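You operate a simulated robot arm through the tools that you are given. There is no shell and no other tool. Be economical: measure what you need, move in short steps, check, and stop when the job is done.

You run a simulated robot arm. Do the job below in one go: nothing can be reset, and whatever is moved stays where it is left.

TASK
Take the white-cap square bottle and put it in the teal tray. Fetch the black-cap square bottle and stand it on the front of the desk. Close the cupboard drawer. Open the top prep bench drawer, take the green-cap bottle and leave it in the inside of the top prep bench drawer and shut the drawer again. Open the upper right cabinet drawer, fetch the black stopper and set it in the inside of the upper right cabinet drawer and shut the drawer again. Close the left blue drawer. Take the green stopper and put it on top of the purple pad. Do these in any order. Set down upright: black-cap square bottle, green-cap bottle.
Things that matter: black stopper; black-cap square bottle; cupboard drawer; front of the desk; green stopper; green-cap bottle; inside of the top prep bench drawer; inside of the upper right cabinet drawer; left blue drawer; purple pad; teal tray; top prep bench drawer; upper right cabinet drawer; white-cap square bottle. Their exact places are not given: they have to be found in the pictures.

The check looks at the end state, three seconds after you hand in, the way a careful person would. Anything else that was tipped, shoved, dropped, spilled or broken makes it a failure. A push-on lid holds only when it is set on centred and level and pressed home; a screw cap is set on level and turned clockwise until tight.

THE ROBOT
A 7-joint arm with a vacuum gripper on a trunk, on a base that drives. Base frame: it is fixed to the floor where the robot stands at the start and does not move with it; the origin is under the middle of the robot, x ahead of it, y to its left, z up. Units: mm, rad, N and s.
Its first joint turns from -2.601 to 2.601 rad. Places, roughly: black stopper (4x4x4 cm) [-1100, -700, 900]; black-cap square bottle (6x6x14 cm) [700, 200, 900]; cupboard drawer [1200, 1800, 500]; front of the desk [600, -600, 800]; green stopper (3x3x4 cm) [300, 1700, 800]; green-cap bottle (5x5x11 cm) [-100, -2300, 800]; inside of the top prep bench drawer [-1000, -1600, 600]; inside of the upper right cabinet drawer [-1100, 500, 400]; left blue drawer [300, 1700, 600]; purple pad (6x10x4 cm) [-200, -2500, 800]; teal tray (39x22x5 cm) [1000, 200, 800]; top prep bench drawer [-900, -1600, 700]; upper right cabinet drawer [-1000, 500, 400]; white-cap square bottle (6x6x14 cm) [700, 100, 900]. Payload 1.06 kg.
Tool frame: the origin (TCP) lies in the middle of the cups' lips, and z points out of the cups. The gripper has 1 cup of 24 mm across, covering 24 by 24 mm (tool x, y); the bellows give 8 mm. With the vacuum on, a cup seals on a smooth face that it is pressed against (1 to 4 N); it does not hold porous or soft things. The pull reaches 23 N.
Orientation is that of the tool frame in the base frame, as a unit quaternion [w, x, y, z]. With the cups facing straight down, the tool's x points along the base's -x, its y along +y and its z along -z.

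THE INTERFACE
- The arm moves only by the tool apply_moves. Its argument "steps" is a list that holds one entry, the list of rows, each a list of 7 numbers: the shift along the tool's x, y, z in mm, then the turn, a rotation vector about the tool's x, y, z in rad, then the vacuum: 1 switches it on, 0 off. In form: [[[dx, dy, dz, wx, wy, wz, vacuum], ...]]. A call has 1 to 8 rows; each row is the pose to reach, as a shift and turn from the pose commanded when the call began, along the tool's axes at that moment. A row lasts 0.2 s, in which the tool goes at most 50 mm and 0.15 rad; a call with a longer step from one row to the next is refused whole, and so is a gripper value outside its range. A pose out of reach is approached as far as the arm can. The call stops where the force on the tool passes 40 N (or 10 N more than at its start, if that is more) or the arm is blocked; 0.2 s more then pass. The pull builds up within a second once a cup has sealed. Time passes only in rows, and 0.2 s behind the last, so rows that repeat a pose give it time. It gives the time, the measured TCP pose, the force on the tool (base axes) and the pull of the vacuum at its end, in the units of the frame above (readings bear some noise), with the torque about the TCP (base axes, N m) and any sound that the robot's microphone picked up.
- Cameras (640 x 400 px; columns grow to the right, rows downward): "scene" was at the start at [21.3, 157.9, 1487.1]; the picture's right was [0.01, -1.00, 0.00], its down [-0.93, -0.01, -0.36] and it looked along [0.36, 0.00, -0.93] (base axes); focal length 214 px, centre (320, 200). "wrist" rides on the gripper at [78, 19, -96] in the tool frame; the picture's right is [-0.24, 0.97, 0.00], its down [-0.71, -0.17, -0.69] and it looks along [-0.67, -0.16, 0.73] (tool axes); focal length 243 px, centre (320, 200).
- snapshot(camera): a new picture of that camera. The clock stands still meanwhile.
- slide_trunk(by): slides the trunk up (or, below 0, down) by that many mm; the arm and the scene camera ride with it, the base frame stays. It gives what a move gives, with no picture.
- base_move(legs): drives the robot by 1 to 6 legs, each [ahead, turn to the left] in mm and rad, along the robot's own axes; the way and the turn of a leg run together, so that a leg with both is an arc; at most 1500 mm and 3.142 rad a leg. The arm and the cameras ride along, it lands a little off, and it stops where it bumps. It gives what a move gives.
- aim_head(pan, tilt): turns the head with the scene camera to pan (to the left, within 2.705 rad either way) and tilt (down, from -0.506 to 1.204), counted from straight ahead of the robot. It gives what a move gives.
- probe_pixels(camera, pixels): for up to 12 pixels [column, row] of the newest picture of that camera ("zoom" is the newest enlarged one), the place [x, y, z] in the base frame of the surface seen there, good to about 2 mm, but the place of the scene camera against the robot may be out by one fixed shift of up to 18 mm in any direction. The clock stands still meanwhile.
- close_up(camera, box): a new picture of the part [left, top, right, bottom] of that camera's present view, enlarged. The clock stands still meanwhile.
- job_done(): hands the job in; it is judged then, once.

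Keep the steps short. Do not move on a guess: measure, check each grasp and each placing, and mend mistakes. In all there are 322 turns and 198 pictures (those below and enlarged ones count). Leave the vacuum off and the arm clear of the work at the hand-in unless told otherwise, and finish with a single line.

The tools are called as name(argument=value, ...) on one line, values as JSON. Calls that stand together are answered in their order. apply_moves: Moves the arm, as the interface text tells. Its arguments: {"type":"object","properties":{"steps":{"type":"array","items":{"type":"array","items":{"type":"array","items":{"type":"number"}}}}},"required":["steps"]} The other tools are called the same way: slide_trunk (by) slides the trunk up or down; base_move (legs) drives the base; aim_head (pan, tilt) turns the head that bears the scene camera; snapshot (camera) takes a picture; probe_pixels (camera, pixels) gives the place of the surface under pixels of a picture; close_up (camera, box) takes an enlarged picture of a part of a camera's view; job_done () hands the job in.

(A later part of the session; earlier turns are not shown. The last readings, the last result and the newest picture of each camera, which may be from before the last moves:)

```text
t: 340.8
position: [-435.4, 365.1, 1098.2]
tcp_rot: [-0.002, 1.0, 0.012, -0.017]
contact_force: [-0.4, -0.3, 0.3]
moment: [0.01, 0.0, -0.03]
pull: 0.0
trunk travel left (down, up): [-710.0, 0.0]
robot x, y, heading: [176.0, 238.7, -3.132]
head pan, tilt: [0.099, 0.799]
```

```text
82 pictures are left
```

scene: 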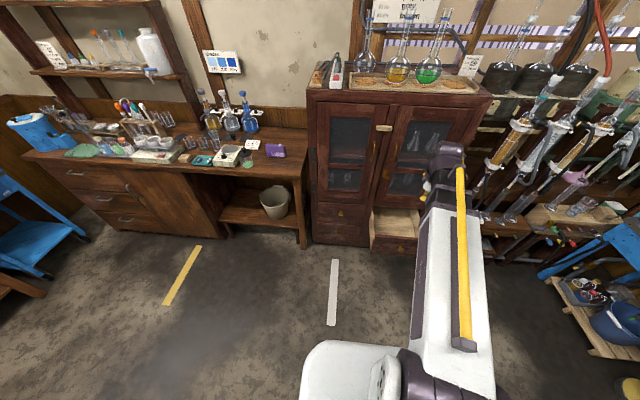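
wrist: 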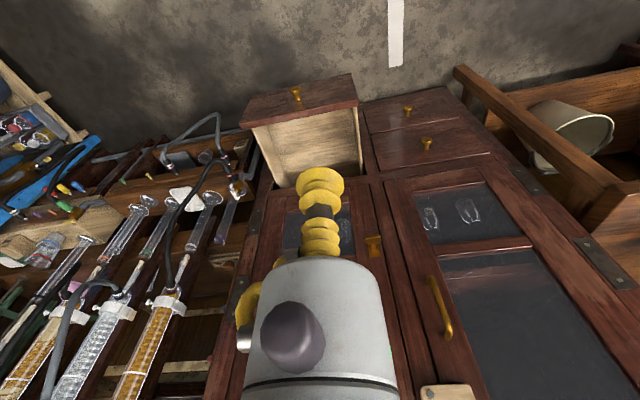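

The arm is folded too tight again and touches itself. I extend it 110 mm before driving.

apply_moves(steps=[[[-30, 0, 10, 0, 0, 0, 0], [-65, 0, 20, 0, 0, 0, 0], [-100, 0, 30, 0, 0, 0, 0], [-120, 0, 40, 0, 0, 0, 0]]])

base_move(legs=[[0, 1.12], [960, 0], [0, -1.13]])

snapshot(camera="wrist")

snapshot(camera="scene")

```text
t: 341.8
position: [-553.7, 362.8, 1062.8]
tcp_rot: [-0.002, 1.0, 0.011, -0.016]
contact_force: [-0.6, -0.3, 0.0]
moment: [-0.01, 0.01, -0.02]
pull: 0.0
trunk travel left (down, up): [-710.0, 0.0]
robot x, y, heading: [177.0, 234.5, -3.134]
head pan, tilt: [0.099, 0.799]
```

```text
t: 342.8
position: [-534.6, 334.2, 1077.0]
tcp_rot: [-0.004, 0.999, 0.032, -0.029]
contact_force: [1.2, 0.9, 0.0]
moment: [-0.04, 0.04, 0.0]
pull: 0.1
trunk travel left (down, up): [-710.0, 0.0]
robot x, y, heading: [174.3, 236.7, -3.107]
head pan, tilt: [0.099, 0.799]
stopped in leg 1: the robot was blocked; the commanded pose is now the measured one
```

```text
81 pictures are left
```

wrist: 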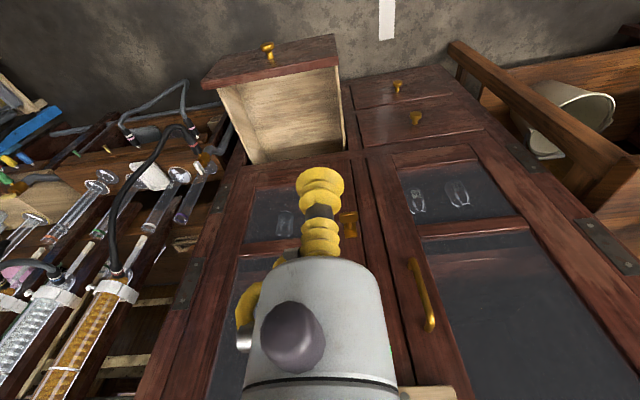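

```text
80 pictures are left
```

scene: 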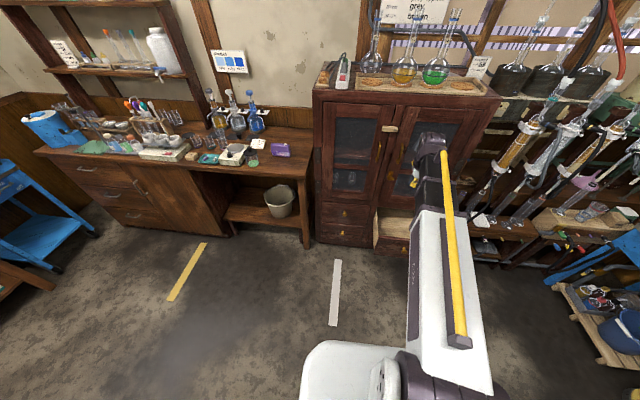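

Still blocked. I look down around the robot's sides and rear to see what touches.

aim_head(pan=-1.6, tilt=1.15)

snapshot(camera="scene")

aim_head(pan=1.9, tilt=1.15)

snapshot(camera="scene")

```text
t: 344.5
position: [-538.7, 333.1, 1074.2]
tcp_rot: [-0.002, 0.999, 0.033, -0.027]
contact_force: [-0.3, 0.5, -0.5]
moment: [0.01, 0.01, 0.0]
pull: 0.1
trunk travel left (down, up): [-710.0, 0.0]
robot x, y, heading: [175.5, 236.8, -3.102]
head pan, tilt: [-1.6, 1.15]
```

```text
79 pictures are left
```

scene: 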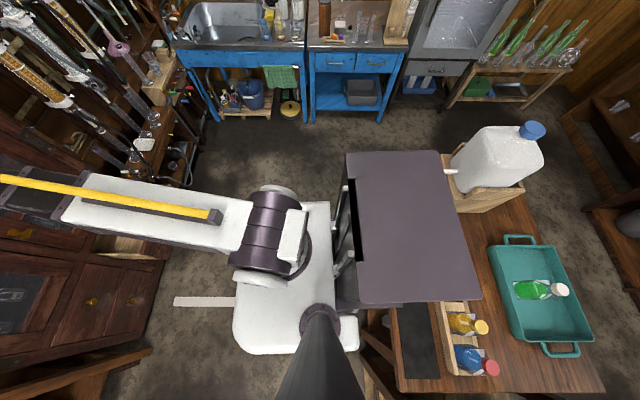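

```text
t: 347.4
position: [-537.4, 332.8, 1075.4]
tcp_rot: [-0.003, 0.999, 0.033, -0.026]
contact_force: [0.4, 0.6, -0.2]
moment: [0.0, -0.05, 0.02]
pull: 0.1
trunk travel left (down, up): [-710.0, 0.0]
robot x, y, heading: [178.6, 236.1, -3.112]
head pan, tilt: [1.901, 1.15]
```

```text
78 pictures are left
```

scene: 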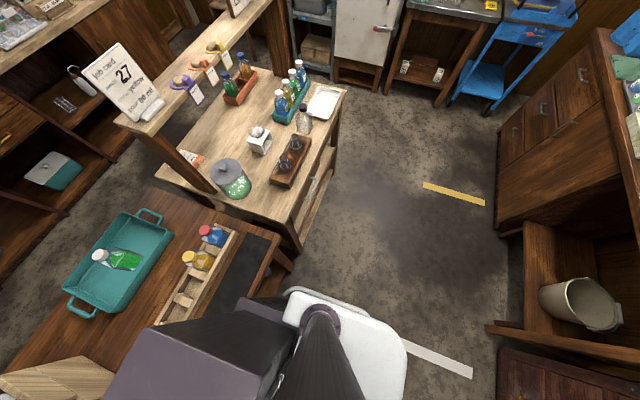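

I probe the purple trunk box's corners and the spigot to see how close they are.

aim_head(pan=-1.6, tilt=1.15)

snapshot(camera="scene")

probe_pixels(camera="scene", pixels=[[350, 156], [438, 156], [474, 294], [365, 296], [448, 171], [455, 210], [478, 190], [420, 320], [340, 250], [348, 290], [395, 330]])

```text
t: 350.4
position: [-537.9, 332.7, 1074.5]
tcp_rot: [-0.003, 0.999, 0.033, -0.026]
contact_force: [0.1, 0.7, 0.5]
moment: [-0.02, 0.0, 0.01]
pull: 0.1
trunk travel left (down, up): [-710.0, 0.0]
robot x, y, heading: [176.4, 236.3, -3.106]
head pan, tilt: [-1.6, 1.15]
```

```text
77 pictures are left
```

scene: 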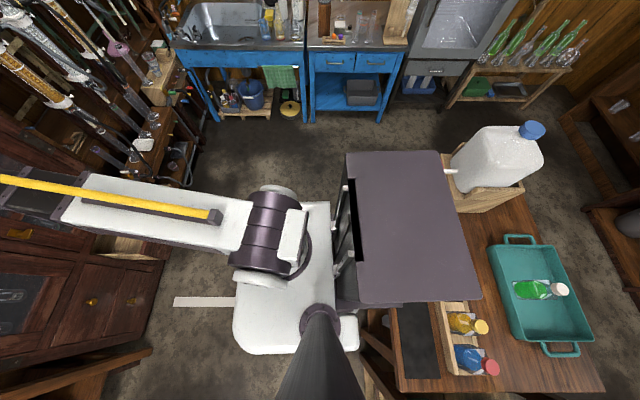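

```text
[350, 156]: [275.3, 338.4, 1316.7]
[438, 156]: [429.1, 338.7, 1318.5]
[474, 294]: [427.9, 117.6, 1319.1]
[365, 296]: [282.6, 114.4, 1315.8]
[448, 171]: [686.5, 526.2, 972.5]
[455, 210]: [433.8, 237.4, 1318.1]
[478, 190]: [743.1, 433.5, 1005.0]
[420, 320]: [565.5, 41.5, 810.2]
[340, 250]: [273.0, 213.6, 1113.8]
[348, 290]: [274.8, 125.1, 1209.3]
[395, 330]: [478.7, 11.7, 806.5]
```

The trunk box is clear (x≤430, table edge 478), but the lower base is likely against the table's legs. I drive forward first, then turn.

base_move(legs=[[100, 0]])

base_move(legs=[[0, 1.05], [900, 0], [0, -1.08]])

```text
t: 351.5
position: [-637.7, 326.9, 1073.8]
tcp_rot: [-0.003, 0.999, 0.034, -0.026]
contact_force: [-0.2, 0.5, -0.2]
moment: [0.03, -0.02, 0.04]
pull: 0.0
trunk travel left (down, up): [-710.0, 0.0]
robot x, y, heading: [76.1, 231.9, -3.103]
head pan, tilt: [-1.6, 1.15]
```

```text
t: 361.6
position: [-1049.6, -413.4, 1073.9]
tcp_rot: [-0.003, 1.0, 0.008, -0.028]
contact_force: [-0.4, -0.6, 1.0]
moment: [0.0, -0.01, -0.01]
pull: 0.0
trunk travel left (down, up): [-710.0, 0.0]
robot x, y, heading: [-343.4, -544.2, 3.128]
head pan, tilt: [-1.6, 1.15]
```

Good. I look at the bench for the black stopper.

snapshot(camera="wrist")

aim_head(pan=0.25, tilt=0.8)

snapshot(camera="scene")

```text
76 pictures are left
```

wrist: 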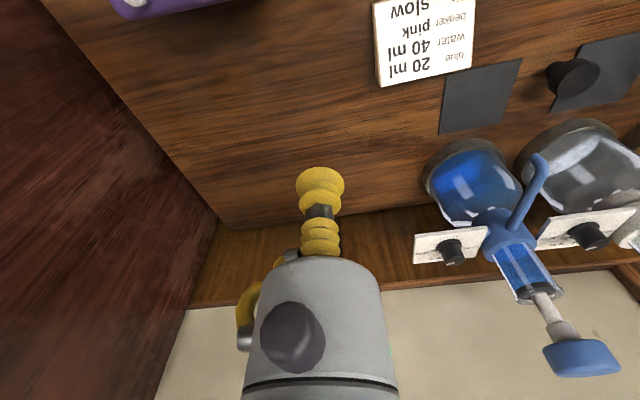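

```text
t: 363.4
position: [-1049.9, -413.4, 1074.9]
tcp_rot: [-0.003, 1.0, 0.008, -0.028]
contact_force: [-0.4, 0.3, -0.2]
moment: [0.01, 0.01, -0.02]
pull: 0.0
trunk travel left (down, up): [-710.0, 0.0]
robot x, y, heading: [-343.9, -541.9, 3.123]
head pan, tilt: [0.25, 0.799]
```

```text
75 pictures are left
```

scene: 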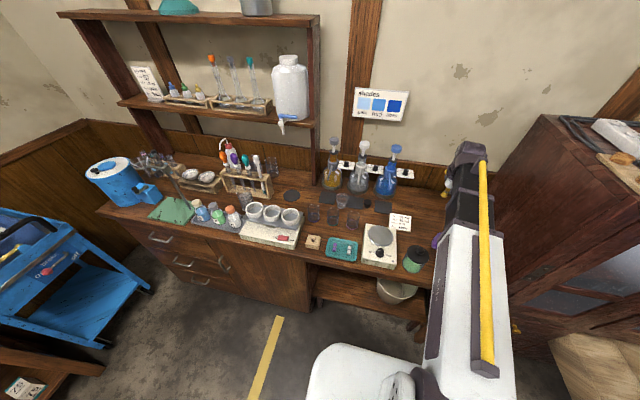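

The black stopper is at (572,77) in the wrist view. I probe it.

close_up(camera="wrist", box=[500, 20, 640, 130])

probe_pixels(camera="wrist", pixels=[[575, 78], [560, 75], [588, 80], [575, 68], [575, 88], [480, 100], [470, 190], [580, 160], [450, 255], [600, 95]])

```text
3.64 times, centred on (570, 75) of wrist
```

zoom: 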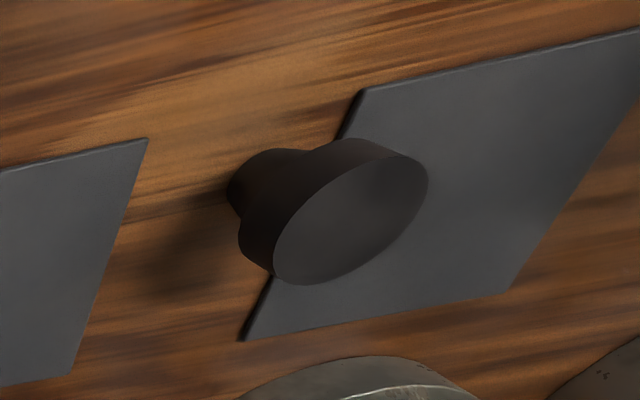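

```text
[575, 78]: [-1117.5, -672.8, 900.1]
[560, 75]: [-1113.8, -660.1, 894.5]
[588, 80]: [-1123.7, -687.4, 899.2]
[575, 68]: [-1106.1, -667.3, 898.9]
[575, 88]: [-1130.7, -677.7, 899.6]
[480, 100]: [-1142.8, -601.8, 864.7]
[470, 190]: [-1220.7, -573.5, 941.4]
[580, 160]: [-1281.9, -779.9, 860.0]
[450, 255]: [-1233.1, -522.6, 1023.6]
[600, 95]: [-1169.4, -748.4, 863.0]
```

Stopper top centre ≈ (−1120,−676,900). I move above it, levelling the tool.

apply_moves(steps=[[[-12, 44, 0, 0, 0.02, 0, 0], [-24, 88, 0, 0, 0.04, 0, 0], [-37, 132, 0, 0, 0.056, 0, 0], [-49, 176, 0, 0, 0.056, 0, 0], [-60, 218, 10, 0, 0.056, 0, 0], [-68, 250, 35, 0, 0.056, 0, 0], [-68, 262, 75, 0, 0.056, 0, 0], [-68, 262, 105, 0, 0.056, 0, 0]]])

snapshot(camera="wrist")

```text
t: 365.2
position: [-1121.2, -679.3, 971.7]
tcp_rot: [-0.004, 1.0, 0.008, 0.001]
contact_force: [0.3, 0.4, -0.3]
moment: [-0.01, -0.01, 0.01]
pull: 0.1
trunk travel left (down, up): [-710.0, 0.0]
robot x, y, heading: [-344.1, -548.0, 3.127]
head pan, tilt: [0.25, 0.799]
```

```text
73 pictures are left
```

wrist: 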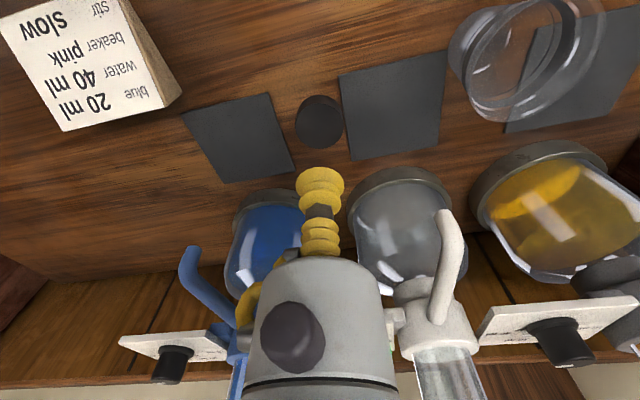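

close_up(camera="wrist", box=[260, 80, 380, 170])

probe_pixels(camera="wrist", pixels=[[320, 123], [300, 121], [340, 123], [320, 110], [320, 140]])

```text
4.44 times, centred on (320, 125) of wrist
```

zoom: 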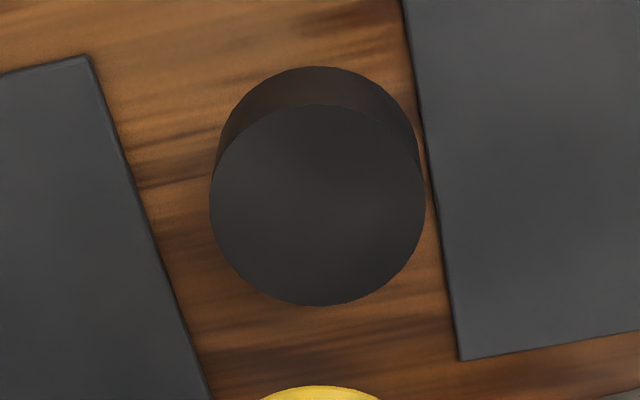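

```text
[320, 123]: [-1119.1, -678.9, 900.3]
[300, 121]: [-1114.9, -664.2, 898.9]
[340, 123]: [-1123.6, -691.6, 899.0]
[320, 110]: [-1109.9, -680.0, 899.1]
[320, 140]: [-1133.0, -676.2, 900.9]
```

Centre ≈ (−1121.5,−678,900), with the cup right over it. I descend and seal.

apply_moves(steps=[[[-2, -1, 40, 0, 0, 0, 0], [-2, -1, 62, 0, 0, 0, 1], [-2, -1, 70, 0, 0, 0, 1], [-2, -1, 73, 0, 0, 0, 1], [-2, -1, 75, 0, 0, 0, 1], [-2, -1, 75, 0, 0, 0, 1], [-2, -1, 75, 0, 0, 0, 1]]])

```text
t: 366.8
position: [-1121.0, -675.8, 897.9]
tcp_rot: [-0.004, 1.0, 0.008, -0.001]
contact_force: [-2.6, -1.4, 14.0]
moment: [-0.08, 0.08, 0.01]
pull: 22.7
trunk travel left (down, up): [-710.0, 0.0]
robot x, y, heading: [-344.1, -544.0, 3.123]
head pan, tilt: [0.25, 0.799]
```

Sealed. I lift straight up.

apply_moves(steps=[[[0, 0, -4, 0, 0, 0, 1], [0, 0, -20, 0, 0, 0, 1], [0, 0, -60, 0, 0, 0, 1], [0, 0, -105, 0, 0, 0, 1], [0, 0, -150, 0, 0, 0, 1], [0, 0, -190, 0, 0, 0, 1]]])

snapshot(camera="wrist")

```text
t: 368.2
position: [-1119.8, -675.0, 1088.3]
tcp_rot: [-0.003, 1.0, 0.008, 0.001]
contact_force: [0.2, 0.3, -1.1]
moment: [-0.02, 0.03, 0.01]
pull: 22.8
trunk travel left (down, up): [-710.0, 0.0]
robot x, y, heading: [-345.0, -549.3, 3.128]
head pan, tilt: [0.25, 0.799]
```

```text
71 pictures are left
```

wrist: 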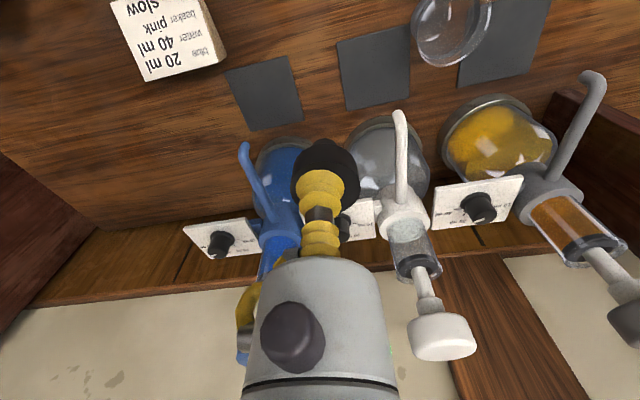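

Held. I retract 85 mm, reverse east, turn south, reverse north to about (56,430), then turn west. This keeps the arm clear of the cabinet and the glass rack.

apply_moves(steps=[[[30, 0, 0, 0, 0, 0, 1], [60, 0, 0, 0, 0, 0, 1], [85, 0, 0, 0, 0, 0, 1]]])

base_move(legs=[[-395, 0], [0, 1.58], [-970, 0], [0, -1.57]])

aim_head(pan=0.0, tilt=0.85)

snapshot(camera="scene")

snapshot(camera="wrist")

```text
t: 369.0
position: [-1036.2, -673.9, 1086.4]
tcp_rot: [-0.003, 1.0, 0.007, 0.002]
contact_force: [0.3, 1.2, 0.7]
moment: [0.0, -0.02, -0.01]
pull: 22.9
trunk travel left (down, up): [-710.0, 0.0]
robot x, y, heading: [-345.0, -544.2, 3.122]
head pan, tilt: [0.25, 0.799]
```

```text
t: 384.0
position: [-638.2, 321.5, 1086.3]
tcp_rot: [-0.003, 1.0, -0.012, 0.001]
contact_force: [-0.3, 0.0, -0.2]
moment: [0.01, -0.01, -0.01]
pull: 23.0
trunk travel left (down, up): [-710.0, 0.0]
robot x, y, heading: [61.7, 423.1, 3.083]
head pan, tilt: [0.25, 0.799]
```

```text
t: 384.7
position: [-638.5, 321.5, 1086.7]
tcp_rot: [-0.004, 1.0, -0.011, 0.0]
contact_force: [0.1, 0.6, 1.0]
moment: [-0.02, -0.03, 0.0]
pull: 22.8
trunk travel left (down, up): [-710.0, 0.0]
robot x, y, heading: [58.8, 426.2, 3.083]
head pan, tilt: [0.0, 0.85]
```

```text
70 pictures are left
```

scene: 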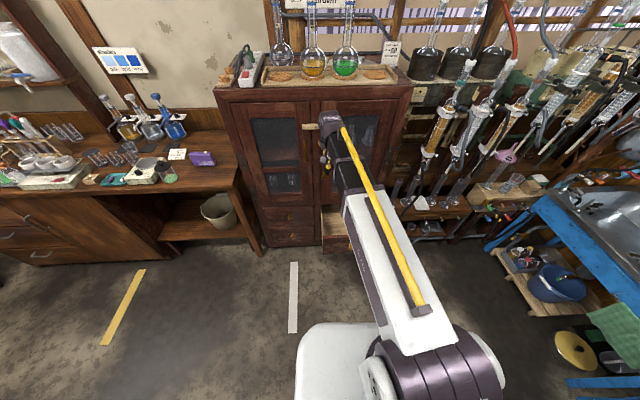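

```text
69 pictures are left
```

wrist: 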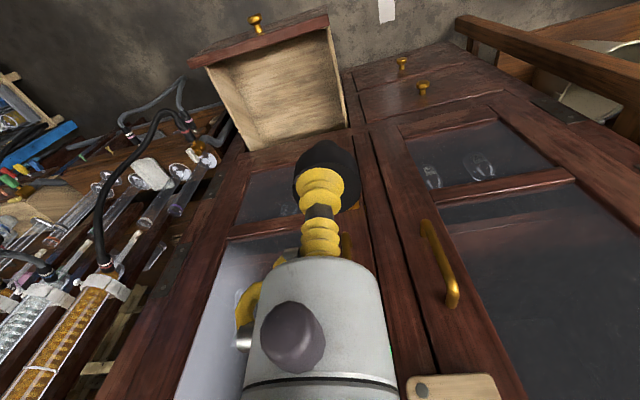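

I probe the drawer's interior and the nearby door handle.

probe_pixels(camera="wrist", pixels=[[285, 80], [270, 60], [300, 110], [230, 90], [335, 80], [325, 35], [200, 62], [255, 25], [350, 245], [435, 240], [260, 130], [330, 120]])

```text
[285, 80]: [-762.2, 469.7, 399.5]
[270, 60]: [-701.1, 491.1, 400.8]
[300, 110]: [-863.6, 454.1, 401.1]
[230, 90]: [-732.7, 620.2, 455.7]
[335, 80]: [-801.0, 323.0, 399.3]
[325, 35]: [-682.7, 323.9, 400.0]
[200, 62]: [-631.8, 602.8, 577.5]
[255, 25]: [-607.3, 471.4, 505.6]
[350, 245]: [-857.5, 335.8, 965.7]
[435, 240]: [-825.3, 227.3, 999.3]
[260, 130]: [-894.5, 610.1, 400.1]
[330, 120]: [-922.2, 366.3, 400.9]
```

Drawer floor z=400, front panel top z≈577. Target (−770,455). I move over it and reach down with the arm to z≈760.

apply_moves(steps=[[[-33, -32, 0, 0, 0, 0, 1], [-67, -65, 0, 0, 0, 0, 1], [-101, -98, 0, 0, 0, 0, 1], [-133, -131, 10, 0, 0, 0, 1], [-133, -131, 55, 0, 0, 0, 1], [-133, -131, 100, 0, 0, 0, 1], [-133, -131, 145, 0, 0, 0, 1], [-133, -131, 190, 0, 0, 0, 1]]])

apply_moves(steps=[[[0, 0, 45, 0, 0, 0, 1], [0, 0, 90, 0, 0, 0, 1], [0, 0, 130, 0, 0, 0, 1]]])

snapshot(camera="wrist")

snapshot(camera="scene")

```text
t: 386.5
position: [-768.3, 458.0, 897.6]
tcp_rot: [-0.004, 1.0, -0.011, 0.002]
contact_force: [-0.5, -0.2, -0.2]
moment: [-0.02, -0.02, 0.03]
pull: 22.7
trunk travel left (down, up): [-710.0, 0.0]
robot x, y, heading: [57.7, 418.8, 3.087]
head pan, tilt: [0.0, 0.85]
```

```text
t: 387.3
position: [-766.9, 459.7, 769.5]
tcp_rot: [-0.004, 1.0, -0.012, 0.001]
contact_force: [-0.3, -0.3, -0.4]
moment: [0.01, 0.03, -0.01]
pull: 23.4
trunk travel left (down, up): [-710.0, 0.0]
robot x, y, heading: [60.6, 426.8, 3.088]
head pan, tilt: [0.0, 0.85]
```

```text
68 pictures are left
```

wrist: 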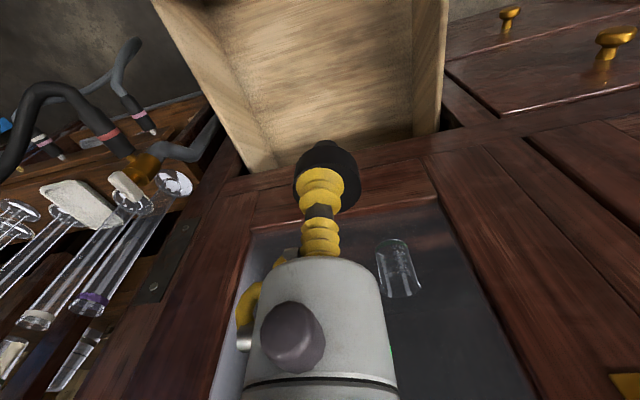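

```text
67 pictures are left
```

scene: 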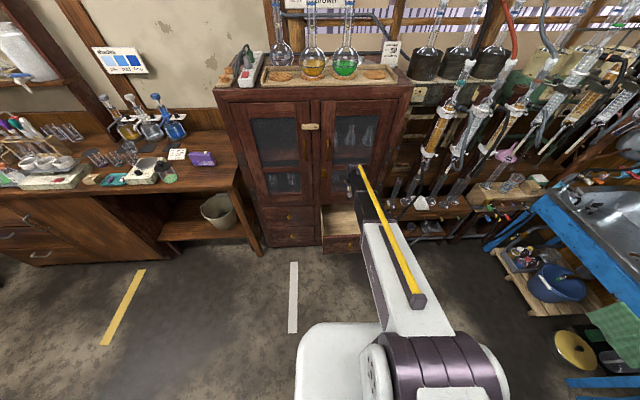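

Clear. I lower the trunk 230 mm, to z≈540.

slide_trunk(by=-230)

snapshot(camera="wrist")

close_up(camera="scene", box=[250, 80, 470, 220])

```text
t: 389.8
position: [-767.7, 459.1, 539.2]
tcp_rot: [-0.003, 1.0, -0.012, 0.001]
contact_force: [-0.1, 0.0, -0.2]
moment: [0.01, 0.01, -0.02]
pull: 22.6
trunk travel left (down, up): [-480.0, 230.0]
robot x, y, heading: [59.8, 421.3, 3.086]
head pan, tilt: [0.0, 0.85]
```

```text
66 pictures are left
```

wrist: 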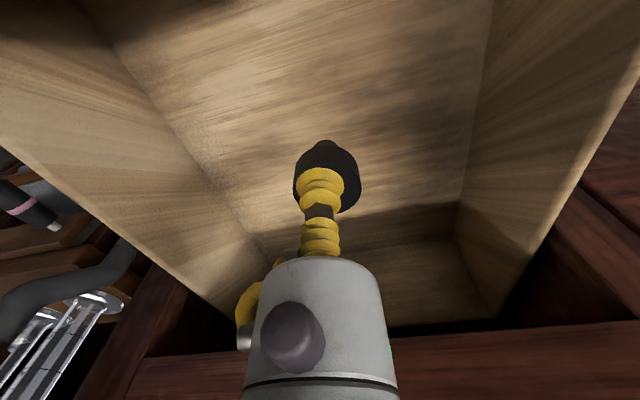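

```text
2.86 times, centred on (360, 150) of scene
```

zoom: 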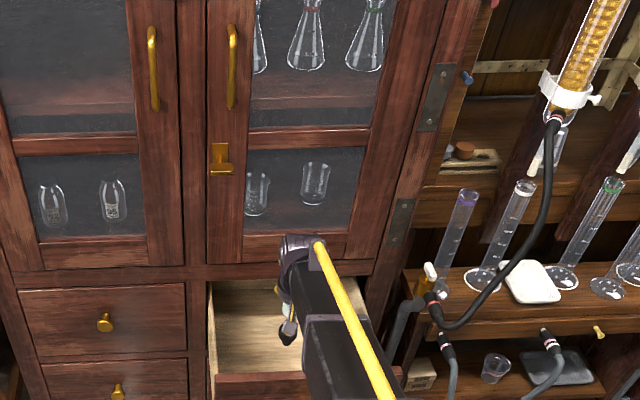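

Inside the drawer's opening with clearance. I lower 60 mm more and check the forearm against the front panel.

apply_moves(steps=[[[0, 0, 15, 0, 0, 0, 1], [0, 0, 30, 0, 0, 0, 1], [0, 0, 45, 0, 0, 0, 1], [0, 0, 60, 0, 0, 0, 1], [0, 0, 60, 0, 0, 0, 1]]])

close_up(camera="scene", box=[280, 120, 440, 250])

snapshot(camera="wrist")

```text
t: 390.9
position: [-768.2, 458.7, 479.6]
tcp_rot: [-0.004, 1.0, -0.012, 0.001]
contact_force: [0.3, -1.0, -1.0]
moment: [0.04, 0.0, 0.0]
pull: 23.0
trunk travel left (down, up): [-480.0, 230.0]
robot x, y, heading: [63.2, 419.2, 3.085]
head pan, tilt: [0.0, 0.85]
```

```text
3.08 times, centred on (360, 185) of scene
```

zoom: 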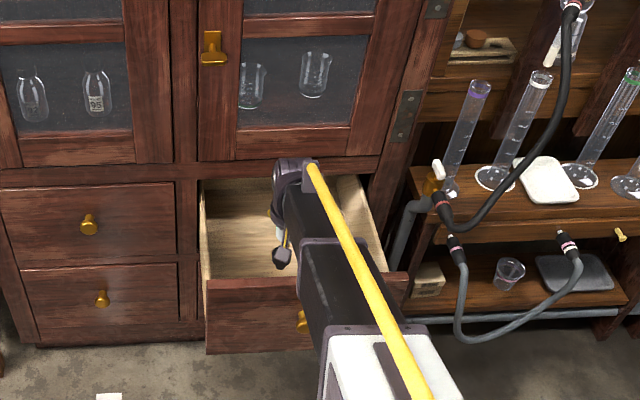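

```text
63 pictures are left
```

wrist: 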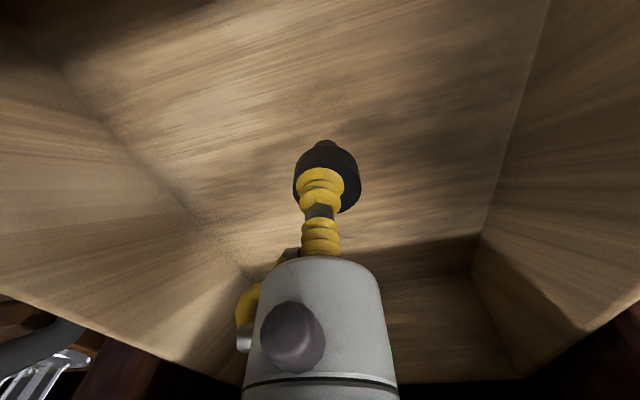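

I probe the forearm's top above the panel to know the clearance.

probe_pixels(camera="zoom", pixels=[[320, 260], [345, 300], [300, 210], [350, 345], [250, 290], [390, 280]])

```text
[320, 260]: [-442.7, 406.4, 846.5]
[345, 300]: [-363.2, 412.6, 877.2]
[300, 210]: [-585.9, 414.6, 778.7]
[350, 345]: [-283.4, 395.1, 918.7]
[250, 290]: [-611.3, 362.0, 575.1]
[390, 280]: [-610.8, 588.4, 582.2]
```

The forearm underside is about 80 mm above the panel, so 40 mm more is safe. I lower to contact.

apply_moves(steps=[[[0, 0, 12, 0, 0, 0, 1], [0, 0, 24, 0, 0, 0, 1], [0, 0, 32, 0, 0, 0, 1], [0, 0, 36, 0, 0, 0, 1], [0, 0, 38, 0, 0, 0, 1], [0, 0, 38, 0, 0, 0, 1]]])

```text
t: 392.4
position: [-767.6, 460.2, 441.3]
tcp_rot: [-0.004, 1.0, -0.011, 0.001]
contact_force: [0.7, -0.4, -0.2]
moment: [-0.02, -0.04, -0.03]
pull: 22.8
trunk travel left (down, up): [-480.0, 230.0]
robot x, y, heading: [59.5, 422.5, 3.085]
head pan, tilt: [0.0, 0.85]
```

apply_moves(steps=[[[0, 0, 2, 0, 0, 0, 1], [0, 0, 4, 0, 0, 0, 1], [0, 0, 5, 0, 0, 0, 1], [0, 0, 5, 0, 0, 0, 1]]])

```text
t: 393.4
position: [-766.0, 460.6, 437.7]
tcp_rot: [-0.004, 1.0, -0.011, 0.0]
contact_force: [-1.5, 0.3, 17.1]
moment: [-0.08, 0.03, 0.02]
pull: 23.6
trunk travel left (down, up): [-480.0, 230.0]
robot x, y, heading: [54.5, 420.6, 3.084]
head pan, tilt: [0.0, 0.85]
```

Contact with the drawer floor. I ease off, release and lift.

apply_moves(steps=[[[0, 0, -2, 0, 0, 0, 0], [0, 0, -2, 0, 0, 0, 0], [0, 0, -2, 0, 0, 0, 0], [0, 0, -5, 0, 0, 0, 0], [0, 0, -20, 0, 0, 0, 0], [0, 0, -60, 0, 0, 0, 0], [0, 0, -100, 0, 0, 0, 0]]])

snapshot(camera="wrist")

```text
t: 394.9
position: [-768.4, 460.3, 535.0]
tcp_rot: [-0.004, 1.0, -0.011, 0.001]
contact_force: [0.4, -0.2, -0.3]
moment: [-0.03, 0.04, 0.02]
pull: 0.1
trunk travel left (down, up): [-480.0, 230.0]
robot x, y, heading: [58.6, 421.2, 3.087]
head pan, tilt: [0.0, 0.85]
```

```text
62 pictures are left
```

wrist: 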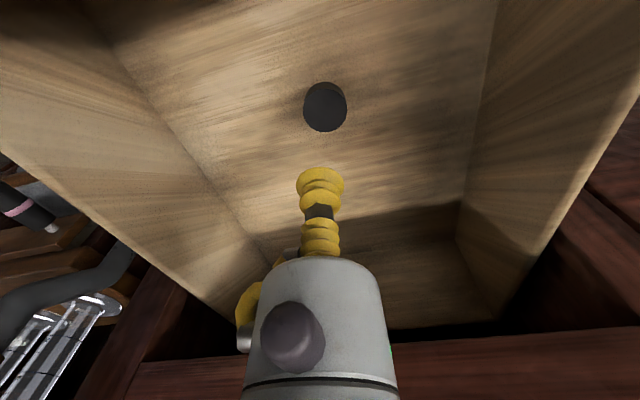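

The black stopper stands in the drawer. I raise, retract, and reposition to (165,215) by way of turning south, to push the drawer shut.

slide_trunk(by=230)

apply_moves(steps=[[[25, 0, -40, 0, 0, 0, 0], [50, 0, -80, 0, 0, 0, 0], [75, 0, -120, 0, 0, 0, 0], [100, 0, -160, 0, 0, 0, 0]]])

base_move(legs=[[0, 1.625], [205, 0], [0, -1.57], [-100, 0]])

```text
t: 397.4
position: [-768.5, 461.0, 765.3]
tcp_rot: [-0.004, 1.0, -0.012, 0.001]
contact_force: [-0.1, 0.3, -1.0]
moment: [-0.01, -0.04, -0.03]
pull: 0.0
trunk travel left (down, up): [-710.0, 0.0]
robot x, y, heading: [62.1, 422.5, 3.083]
head pan, tilt: [0.0, 0.85]
```

```text
t: 398.4
position: [-668.4, 455.7, 926.1]
tcp_rot: [-0.003, 1.0, -0.011, 0.001]
contact_force: [-0.5, -0.3, 0.1]
moment: [-0.02, 0.0, 0.01]
pull: 0.0
trunk travel left (down, up): [-710.0, 0.0]
robot x, y, heading: [63.2, 418.0, 3.09]
head pan, tilt: [0.0, 0.85]
```

```text
t: 408.4
position: [-571.7, 207.1, 925.3]
tcp_rot: [-0.004, 1.0, 0.017, 0.0]
contact_force: [0.3, -0.2, 0.3]
moment: [-0.05, -0.01, 0.0]
pull: 0.0
trunk travel left (down, up): [-710.0, 0.0]
robot x, y, heading: [158.0, 214.2, -3.139]
head pan, tilt: [0.0, 0.85]
```

Now bring the tool to (−590,372,830) and pitch it horizontal.

apply_moves(steps=[[[-3, -40, 22, 0, 0, 0.01, 0], [-6, -80, 45, 0, 0, 0.02, 0], [-9, -120, 70, 0, 0, 0.03, 0], [-12, -166, 90, 0, 0, 0.034, 0]]])

apply_moves(steps=[[[0, 0, 0, 0, -0.14, 0, 0], [0, 0, 0, 0, -0.28, 0, 0], [0, 0, 0, 0, -0.42, 0, 0], [0, 0, 0, 0, -0.56, 0, 0], [0, 0, 0, 0, -0.7, 0, 0], [0, 0, 0, 0, -0.84, 0, 0], [0, 0, 0, 0, -0.98, 0, 0], [0, 0, 0, 0, -1.12, 0, 0]]])

apply_moves(steps=[[[0, 0, 0, 0, -0.14, 0, 0], [0, 0, 0, 0, -0.28, 0, 0], [0, 0, 0, 0, -0.42, 0, 0], [0, 0, 0, 0, -0.451, 0, 0]]])

```text
refused: row 4 steps farther than a row can; nothing moved
```

```text
t: 410.2
position: [-571.4, 205.3, 926.5]
tcp_rot: [0.006, 0.847, 0.016, -0.531]
contact_force: [0.0, -0.8, -0.7]
moment: [0.01, 0.02, -0.02]
pull: 0.0
trunk travel left (down, up): [-710.0, 0.0]
robot x, y, heading: [155.1, 212.8, -3.135]
head pan, tilt: [0.0, 0.85]
```

```text
t: 411.2
position: [-571.0, 206.1, 924.9]
tcp_rot: [-0.009, -0.707, -0.014, 0.707]
contact_force: [0.2, 0.2, 0.0]
moment: [0.03, 0.0, 0.02]
pull: 0.0
trunk travel left (down, up): [-710.0, 0.0]
robot x, y, heading: [162.4, 214.8, -3.142]
head pan, tilt: [0.0, 0.85]
```

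It pitched fine in place. Now I shift to y≈372, lower by 100 and straighten the yaw.

apply_moves(steps=[[[18, -30, 2, 0.01, 0, 0, 0], [36, -60, 4, 0.02, 0, 0, 0], [54, -90, 6, 0.03, 0, 0, 0], [72, -120, 8, 0.033, 0, 0, 0], [90, -145, 10, 0.033, 0, 0, 0], [100, -168, 12, 0.033, 0, 0, 0]]])

snapshot(camera="scene")

```text
t: 412.6
position: [-588.9, 374.1, 826.9]
tcp_rot: [-0.002, 0.708, 0.003, -0.707]
contact_force: [0.1, -0.4, 0.4]
moment: [0.0, -0.03, -0.01]
pull: 0.0
trunk travel left (down, up): [-710.0, 0.0]
robot x, y, heading: [155.3, 216.9, -3.139]
head pan, tilt: [0.0, 0.85]
```

```text
61 pictures are left
```

scene: 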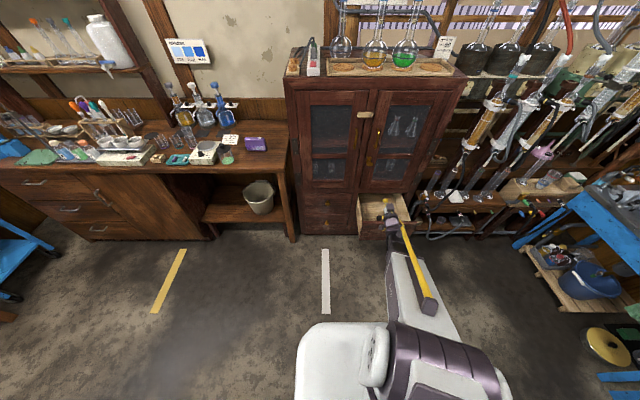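

I lower the arm 60 mm more, then the trunk 250 mm, to z≈515.

apply_moves(steps=[[[30, 0, 0, 0, 0, 0, 0], [60, 0, 0, 0, 0, 0, 0]]])

slide_trunk(by=-250)

snapshot(camera="wrist")

probe_pixels(camera="wrist", pixels=[[330, 120], [380, 100], [250, 120], [350, 40]])

```text
t: 413.2
position: [-589.8, 373.1, 767.2]
tcp_rot: [-0.002, 0.708, 0.003, -0.707]
contact_force: [0.6, 0.0, -0.4]
moment: [-0.03, -0.05, -0.01]
pull: 0.0
trunk travel left (down, up): [-710.0, 0.0]
robot x, y, heading: [159.0, 215.6, -3.138]
head pan, tilt: [0.0, 0.85]
```

```text
t: 415.8
position: [-588.8, 372.9, 517.5]
tcp_rot: [-0.002, 0.708, 0.002, -0.707]
contact_force: [0.0, 0.3, 0.0]
moment: [0.01, 0.01, 0.0]
pull: 0.1
trunk travel left (down, up): [-460.0, 250.0]
robot x, y, heading: [157.5, 214.2, -3.14]
head pan, tilt: [0.0, 0.85]
```

```text
60 pictures are left
```

wrist: 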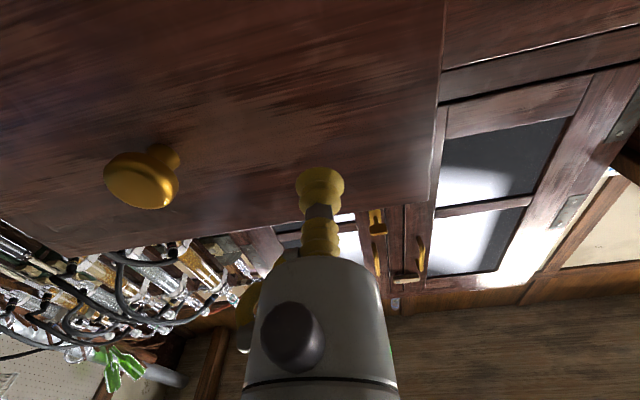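

```text
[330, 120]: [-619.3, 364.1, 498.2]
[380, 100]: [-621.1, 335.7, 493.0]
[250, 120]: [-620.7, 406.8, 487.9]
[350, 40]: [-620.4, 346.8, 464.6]
```

Face at −620.5. I couple with the vacuum and push slowly.

apply_moves(steps=[[[0, 0, 20, 0, 0, 0, 1], [0, 0, 29, 0, 0, 0, 1], [0, 0, 33, 0, 0, 0, 1], [0, 0, 35, 0, 0, 0, 1], [0, 0, 36, 0, 0, 0, 1], [0, 0, 39, 0, 0, 0, 1], [0, 0, 45, 0, 0, 0, 1], [0, 0, 53, 0, 0, 0, 1]]])

apply_moves(steps=[[[0, 0, 8, 0, 0, 0, 1], [0, 0, 17, 0, 0, 0, 1], [0, 0, 26, 0, 0, 0, 1], [0, 0, 36, 0, 0, 0, 1], [0, 0, 46, 0, 0, 0, 1], [0, 0, 56, 0, 0, 0, 1], [0, 0, 65, 0, 0, 0, 1], [0, 0, 72, 0, 0, 0, 1]]])

close_up(camera="scene", box=[300, 130, 480, 260])

```text
t: 417.6
position: [-642.3, 372.5, 516.3]
tcp_rot: [-0.001, 0.707, 0.004, -0.707]
contact_force: [-0.2, -7.6, 1.0]
moment: [0.01, 0.01, -0.05]
pull: 22.2
trunk travel left (down, up): [-460.0, 250.0]
robot x, y, heading: [156.5, 214.1, -3.138]
head pan, tilt: [0.0, 0.85]
```

```text
t: 419.4
position: [-714.9, 372.8, 516.9]
tcp_rot: [-0.002, 0.708, 0.004, -0.706]
contact_force: [0.5, -11.5, 0.9]
moment: [0.01, 0.02, -0.1]
pull: 22.9
trunk travel left (down, up): [-460.0, 250.0]
robot x, y, heading: [160.2, 216.3, -3.138]
head pan, tilt: [0.0, 0.85]
```

```text
3.08 times, centred on (390, 195) of scene
```

zoom: 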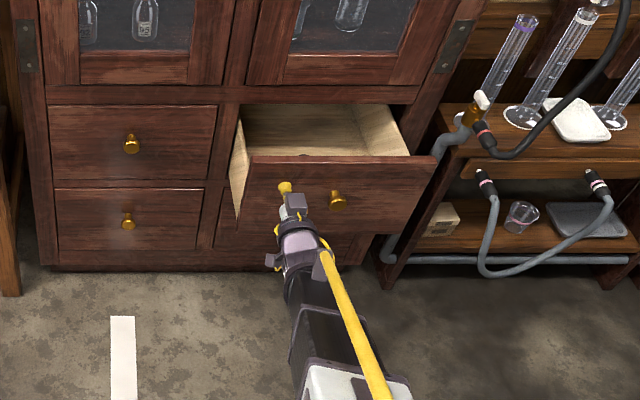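

Moving well. I drive forward 90 mm in short legs, then finish with the arm.

base_move(legs=[[45, 0], [45, 0]])

apply_moves(steps=[[[0, 0, 8, 0, 0, 0, 1], [0, 0, 16, 0, 0, 0, 1], [0, 0, 24, 0, 0, 0, 1], [0, 0, 32, 0, 0, 0, 1], [0, 0, 40, 0, 0, 0, 1], [0, 0, 48, 0, 0, 0, 1], [0, 0, 54, 0, 0, 0, 1], [0, 0, 58, 0, 0, 0, 1]]])

snapshot(camera="wrist")

probe_pixels(camera="wrist", pixels=[[370, 100], [280, 120], [420, 150], [440, 150], [480, 150], [330, 230]])

```text
t: 420.8
position: [-803.8, 374.5, 516.7]
tcp_rot: [-0.002, 0.707, 0.001, -0.707]
contact_force: [1.7, 1.9, 3.5]
moment: [-0.09, 0.05, -0.1]
pull: 22.8
trunk travel left (down, up): [-460.0, 250.0]
robot x, y, heading: [66.0, 213.6, -3.142]
head pan, tilt: [0.0, 0.85]
```

```text
t: 422.6
position: [-862.7, 374.1, 516.5]
tcp_rot: [-0.002, 0.708, 0.002, -0.706]
contact_force: [1.7, -0.1, -1.1]
moment: [0.0, 0.02, -0.02]
pull: 22.8
trunk travel left (down, up): [-460.0, 250.0]
robot x, y, heading: [68.7, 211.7, -3.142]
head pan, tilt: [0.0, 0.85]
```

```text
58 pictures are left
```

wrist: 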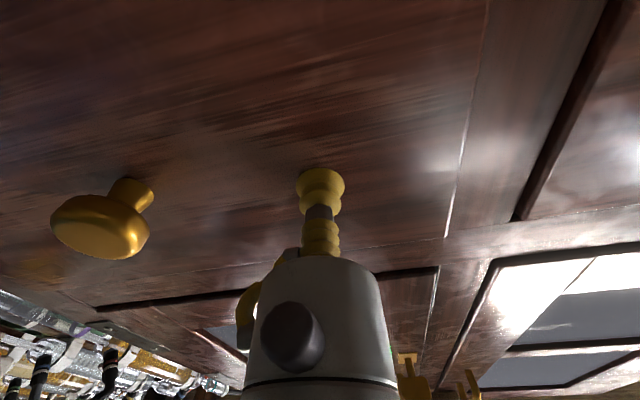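

```text
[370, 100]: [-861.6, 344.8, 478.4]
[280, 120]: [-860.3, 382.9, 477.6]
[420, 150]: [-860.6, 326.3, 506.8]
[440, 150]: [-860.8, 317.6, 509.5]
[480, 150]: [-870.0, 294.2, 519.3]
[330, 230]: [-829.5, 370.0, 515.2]
```

A few mm remain (−861 against −865.3). I push to the stop.

apply_moves(steps=[[[0, 0, 2, 0, 0, 0, 1], [0, 0, 4, 0, 0, 0, 1], [0, 0, 6, 0, 0, 0, 1], [0, 0, 8, 0, 0, 0, 1], [0, 0, 8, 0, 0, 0, 1]]])

snapshot(camera="wrist")

probe_pixels(camera="wrist", pixels=[[370, 100], [280, 120], [420, 150], [480, 150]])

```text
t: 423.8
position: [-869.0, 373.8, 517.1]
tcp_rot: [-0.002, 0.708, 0.003, -0.706]
contact_force: [17.9, -4.7, -4.0]
moment: [0.0, 0.05, -0.08]
pull: 23.1
trunk travel left (down, up): [-460.0, 250.0]
robot x, y, heading: [65.5, 216.4, -3.138]
head pan, tilt: [0.0, 0.85]
```

```text
57 pictures are left
```

wrist: 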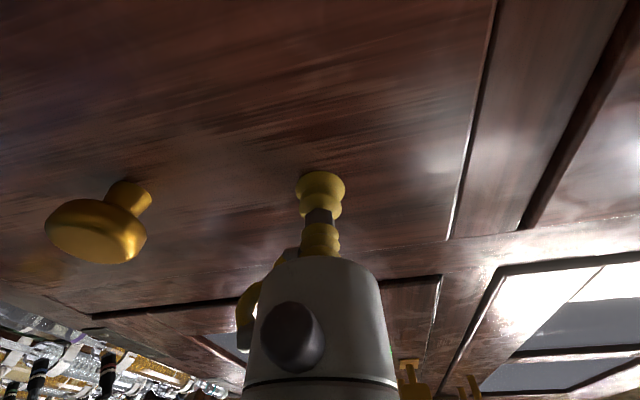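

```text
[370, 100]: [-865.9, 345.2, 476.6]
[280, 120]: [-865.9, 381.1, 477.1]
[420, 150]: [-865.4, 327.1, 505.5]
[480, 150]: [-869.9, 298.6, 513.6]
```

Shut at −865.8, as at the start. I release, wait, and withdraw.

apply_moves(steps=[[[0, 0, -2, 0, 0, 0, 0], [0, 0, -2, 0, 0, 0, 0], [0, 0, -2, 0, 0, 0, 0], [0, 0, -6, 0, 0, 0, 0], [0, 0, -30, 0, 0, 0, 0], [0, 0, -70, 0, 0, 0, 0], [0, 0, -110, 0, 0, 0, 0]]])

slide_trunk(by=200)

snapshot(camera="scene")

aim_head(pan=-2.3, tilt=0.7)

snapshot(camera="scene")

aim_head(pan=2.2, tilt=0.7)

snapshot(camera="scene")

aim_head(pan=1.3, tilt=0.5)

snapshot(camera="scene")

```text
t: 425.4
position: [-758.5, 375.1, 516.7]
tcp_rot: [-0.002, 0.708, 0.003, -0.706]
contact_force: [0.6, 0.5, -0.2]
moment: [-0.03, 0.02, 0.0]
pull: 0.0
trunk travel left (down, up): [-460.0, 250.0]
robot x, y, heading: [66.0, 216.0, -3.136]
head pan, tilt: [0.0, 0.85]
```

```text
t: 427.6
position: [-758.6, 376.0, 718.1]
tcp_rot: [-0.003, 0.708, 0.002, -0.706]
contact_force: [-0.5, 0.3, 0.5]
moment: [0.0, 0.01, 0.01]
pull: 0.1
trunk travel left (down, up): [-660.0, 50.0]
robot x, y, heading: [63.4, 215.3, -3.146]
head pan, tilt: [0.0, 0.85]
```

```text
56 pictures are left
```

scene: 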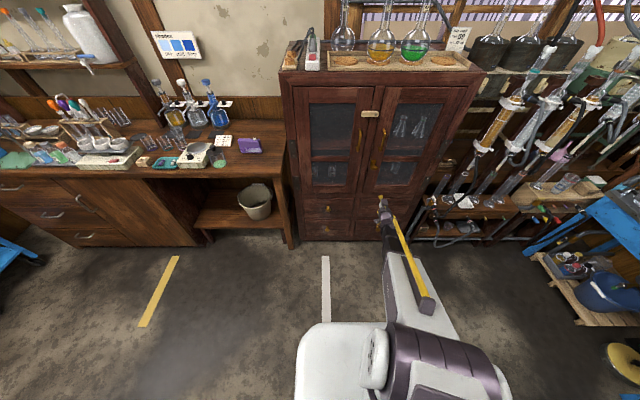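

```text
t: 429.7
position: [-760.5, 375.8, 717.8]
tcp_rot: [-0.002, 0.708, 0.002, -0.707]
contact_force: [-0.4, 0.6, 0.0]
moment: [-0.01, 0.0, -0.02]
pull: 0.1
trunk travel left (down, up): [-660.0, 50.0]
robot x, y, heading: [63.8, 215.6, -3.136]
head pan, tilt: [-2.3, 0.7]
```

```text
55 pictures are left
```

scene: 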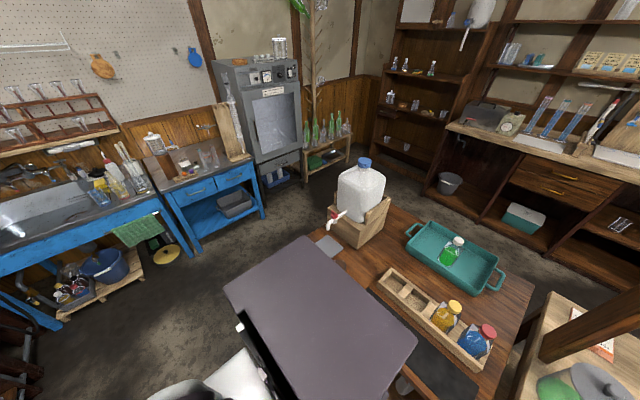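

```text
t: 433.3
position: [-759.2, 376.0, 718.8]
tcp_rot: [-0.002, 0.708, 0.002, -0.707]
contact_force: [0.1, -0.1, 0.3]
moment: [0.0, 0.02, 0.01]
pull: 0.1
trunk travel left (down, up): [-660.0, 50.0]
robot x, y, heading: [68.0, 216.4, -3.142]
head pan, tilt: [2.201, 0.7]
```

```text
54 pictures are left
```

scene: 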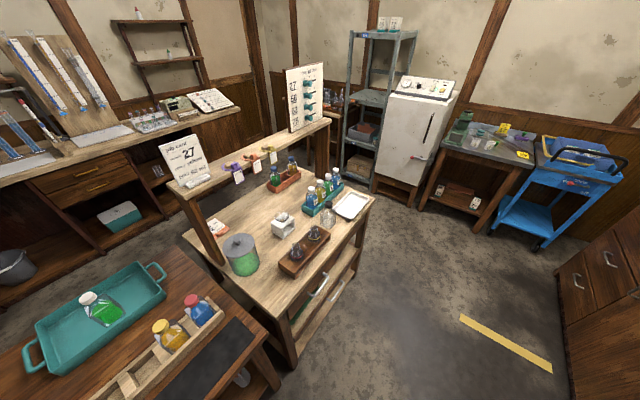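

```text
t: 434.5
position: [-759.2, 375.7, 717.4]
tcp_rot: [-0.002, 0.708, 0.002, -0.707]
contact_force: [-0.3, 0.4, 0.8]
moment: [-0.01, 0.0, 0.01]
pull: 0.0
trunk travel left (down, up): [-660.0, 50.0]
robot x, y, heading: [66.1, 209.3, -3.139]
head pan, tilt: [1.3, 0.499]
```

```text
53 pictures are left
```

scene: 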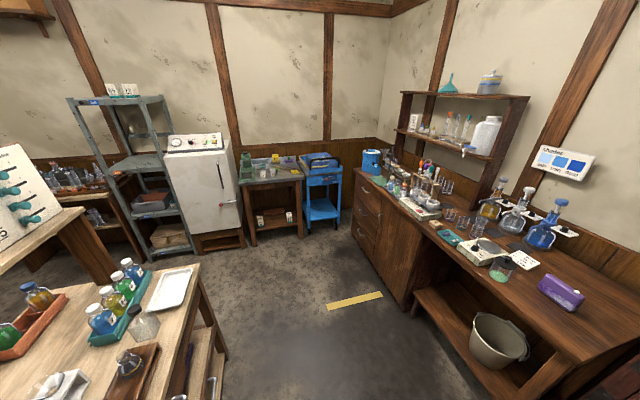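

All drawers look shut. I turn to face south, to check the glass on the front of the jug table that my trunk hides, and inspect close-ups.

close_up(camera="scene", box=[230, 140, 350, 220])

base_move(legs=[[0, 1.57]])

aim_head(pan=1.9, tilt=0.75)

snapshot(camera="scene")

aim_head(pan=-1.9, tilt=0.7)

snapshot(camera="scene")

```text
5.00 times, centred on (290, 180) of scene
```

zoom: 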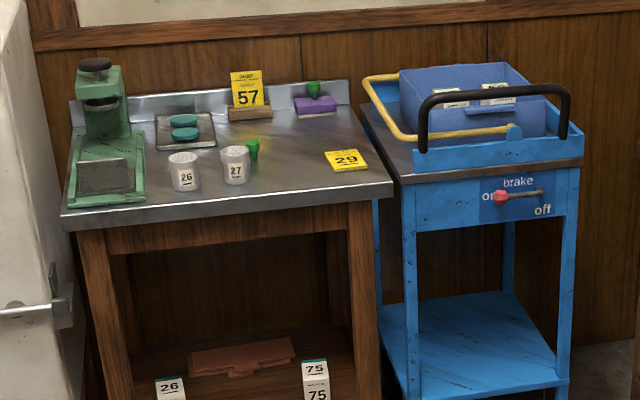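

```text
t: 438.8
position: [-94.7, -611.9, 717.0]
tcp_rot: [0.499, 0.497, 0.504, -0.5]
contact_force: [-0.2, -0.4, -0.5]
moment: [0.02, -0.02, -0.01]
pull: 0.0
trunk travel left (down, up): [-660.0, 50.0]
robot x, y, heading: [65.5, 215.3, -1.576]
head pan, tilt: [1.3, 0.499]
```

```text
t: 439.8
position: [-94.2, -610.4, 716.9]
tcp_rot: [0.498, 0.498, 0.503, -0.501]
contact_force: [0.0, -0.3, 0.8]
moment: [0.01, 0.0, -0.02]
pull: 0.0
trunk travel left (down, up): [-660.0, 50.0]
robot x, y, heading: [66.5, 210.4, -1.573]
head pan, tilt: [1.901, 0.75]
```

```text
51 pictures are left
```

scene: 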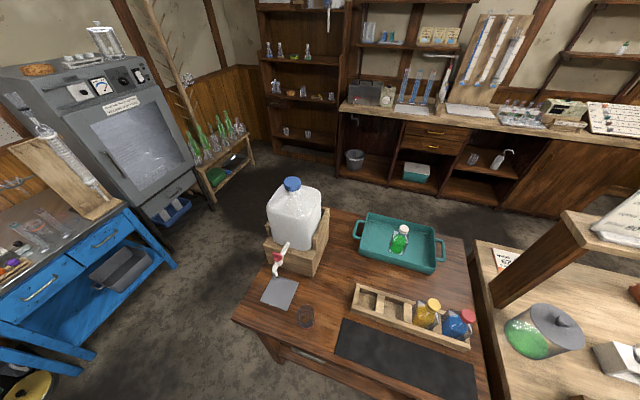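

```text
t: 442.9
position: [-94.5, -610.3, 717.5]
tcp_rot: [0.498, 0.499, 0.502, -0.501]
contact_force: [0.5, 0.0, 0.2]
moment: [-0.02, -0.01, 0.01]
pull: 0.1
trunk travel left (down, up): [-660.0, 50.0]
robot x, y, heading: [63.4, 216.6, -1.565]
head pan, tilt: [-1.901, 0.7]
```

```text
50 pictures are left
```

scene: 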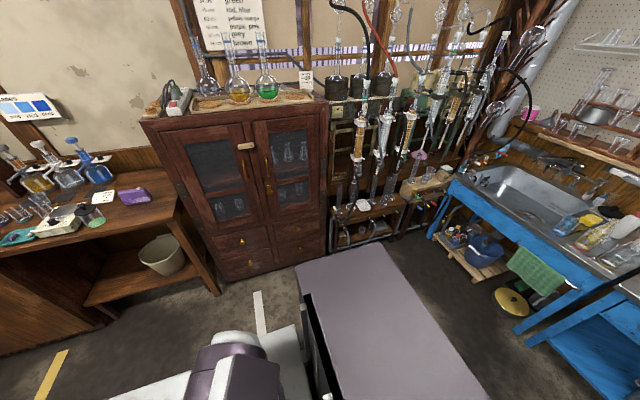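

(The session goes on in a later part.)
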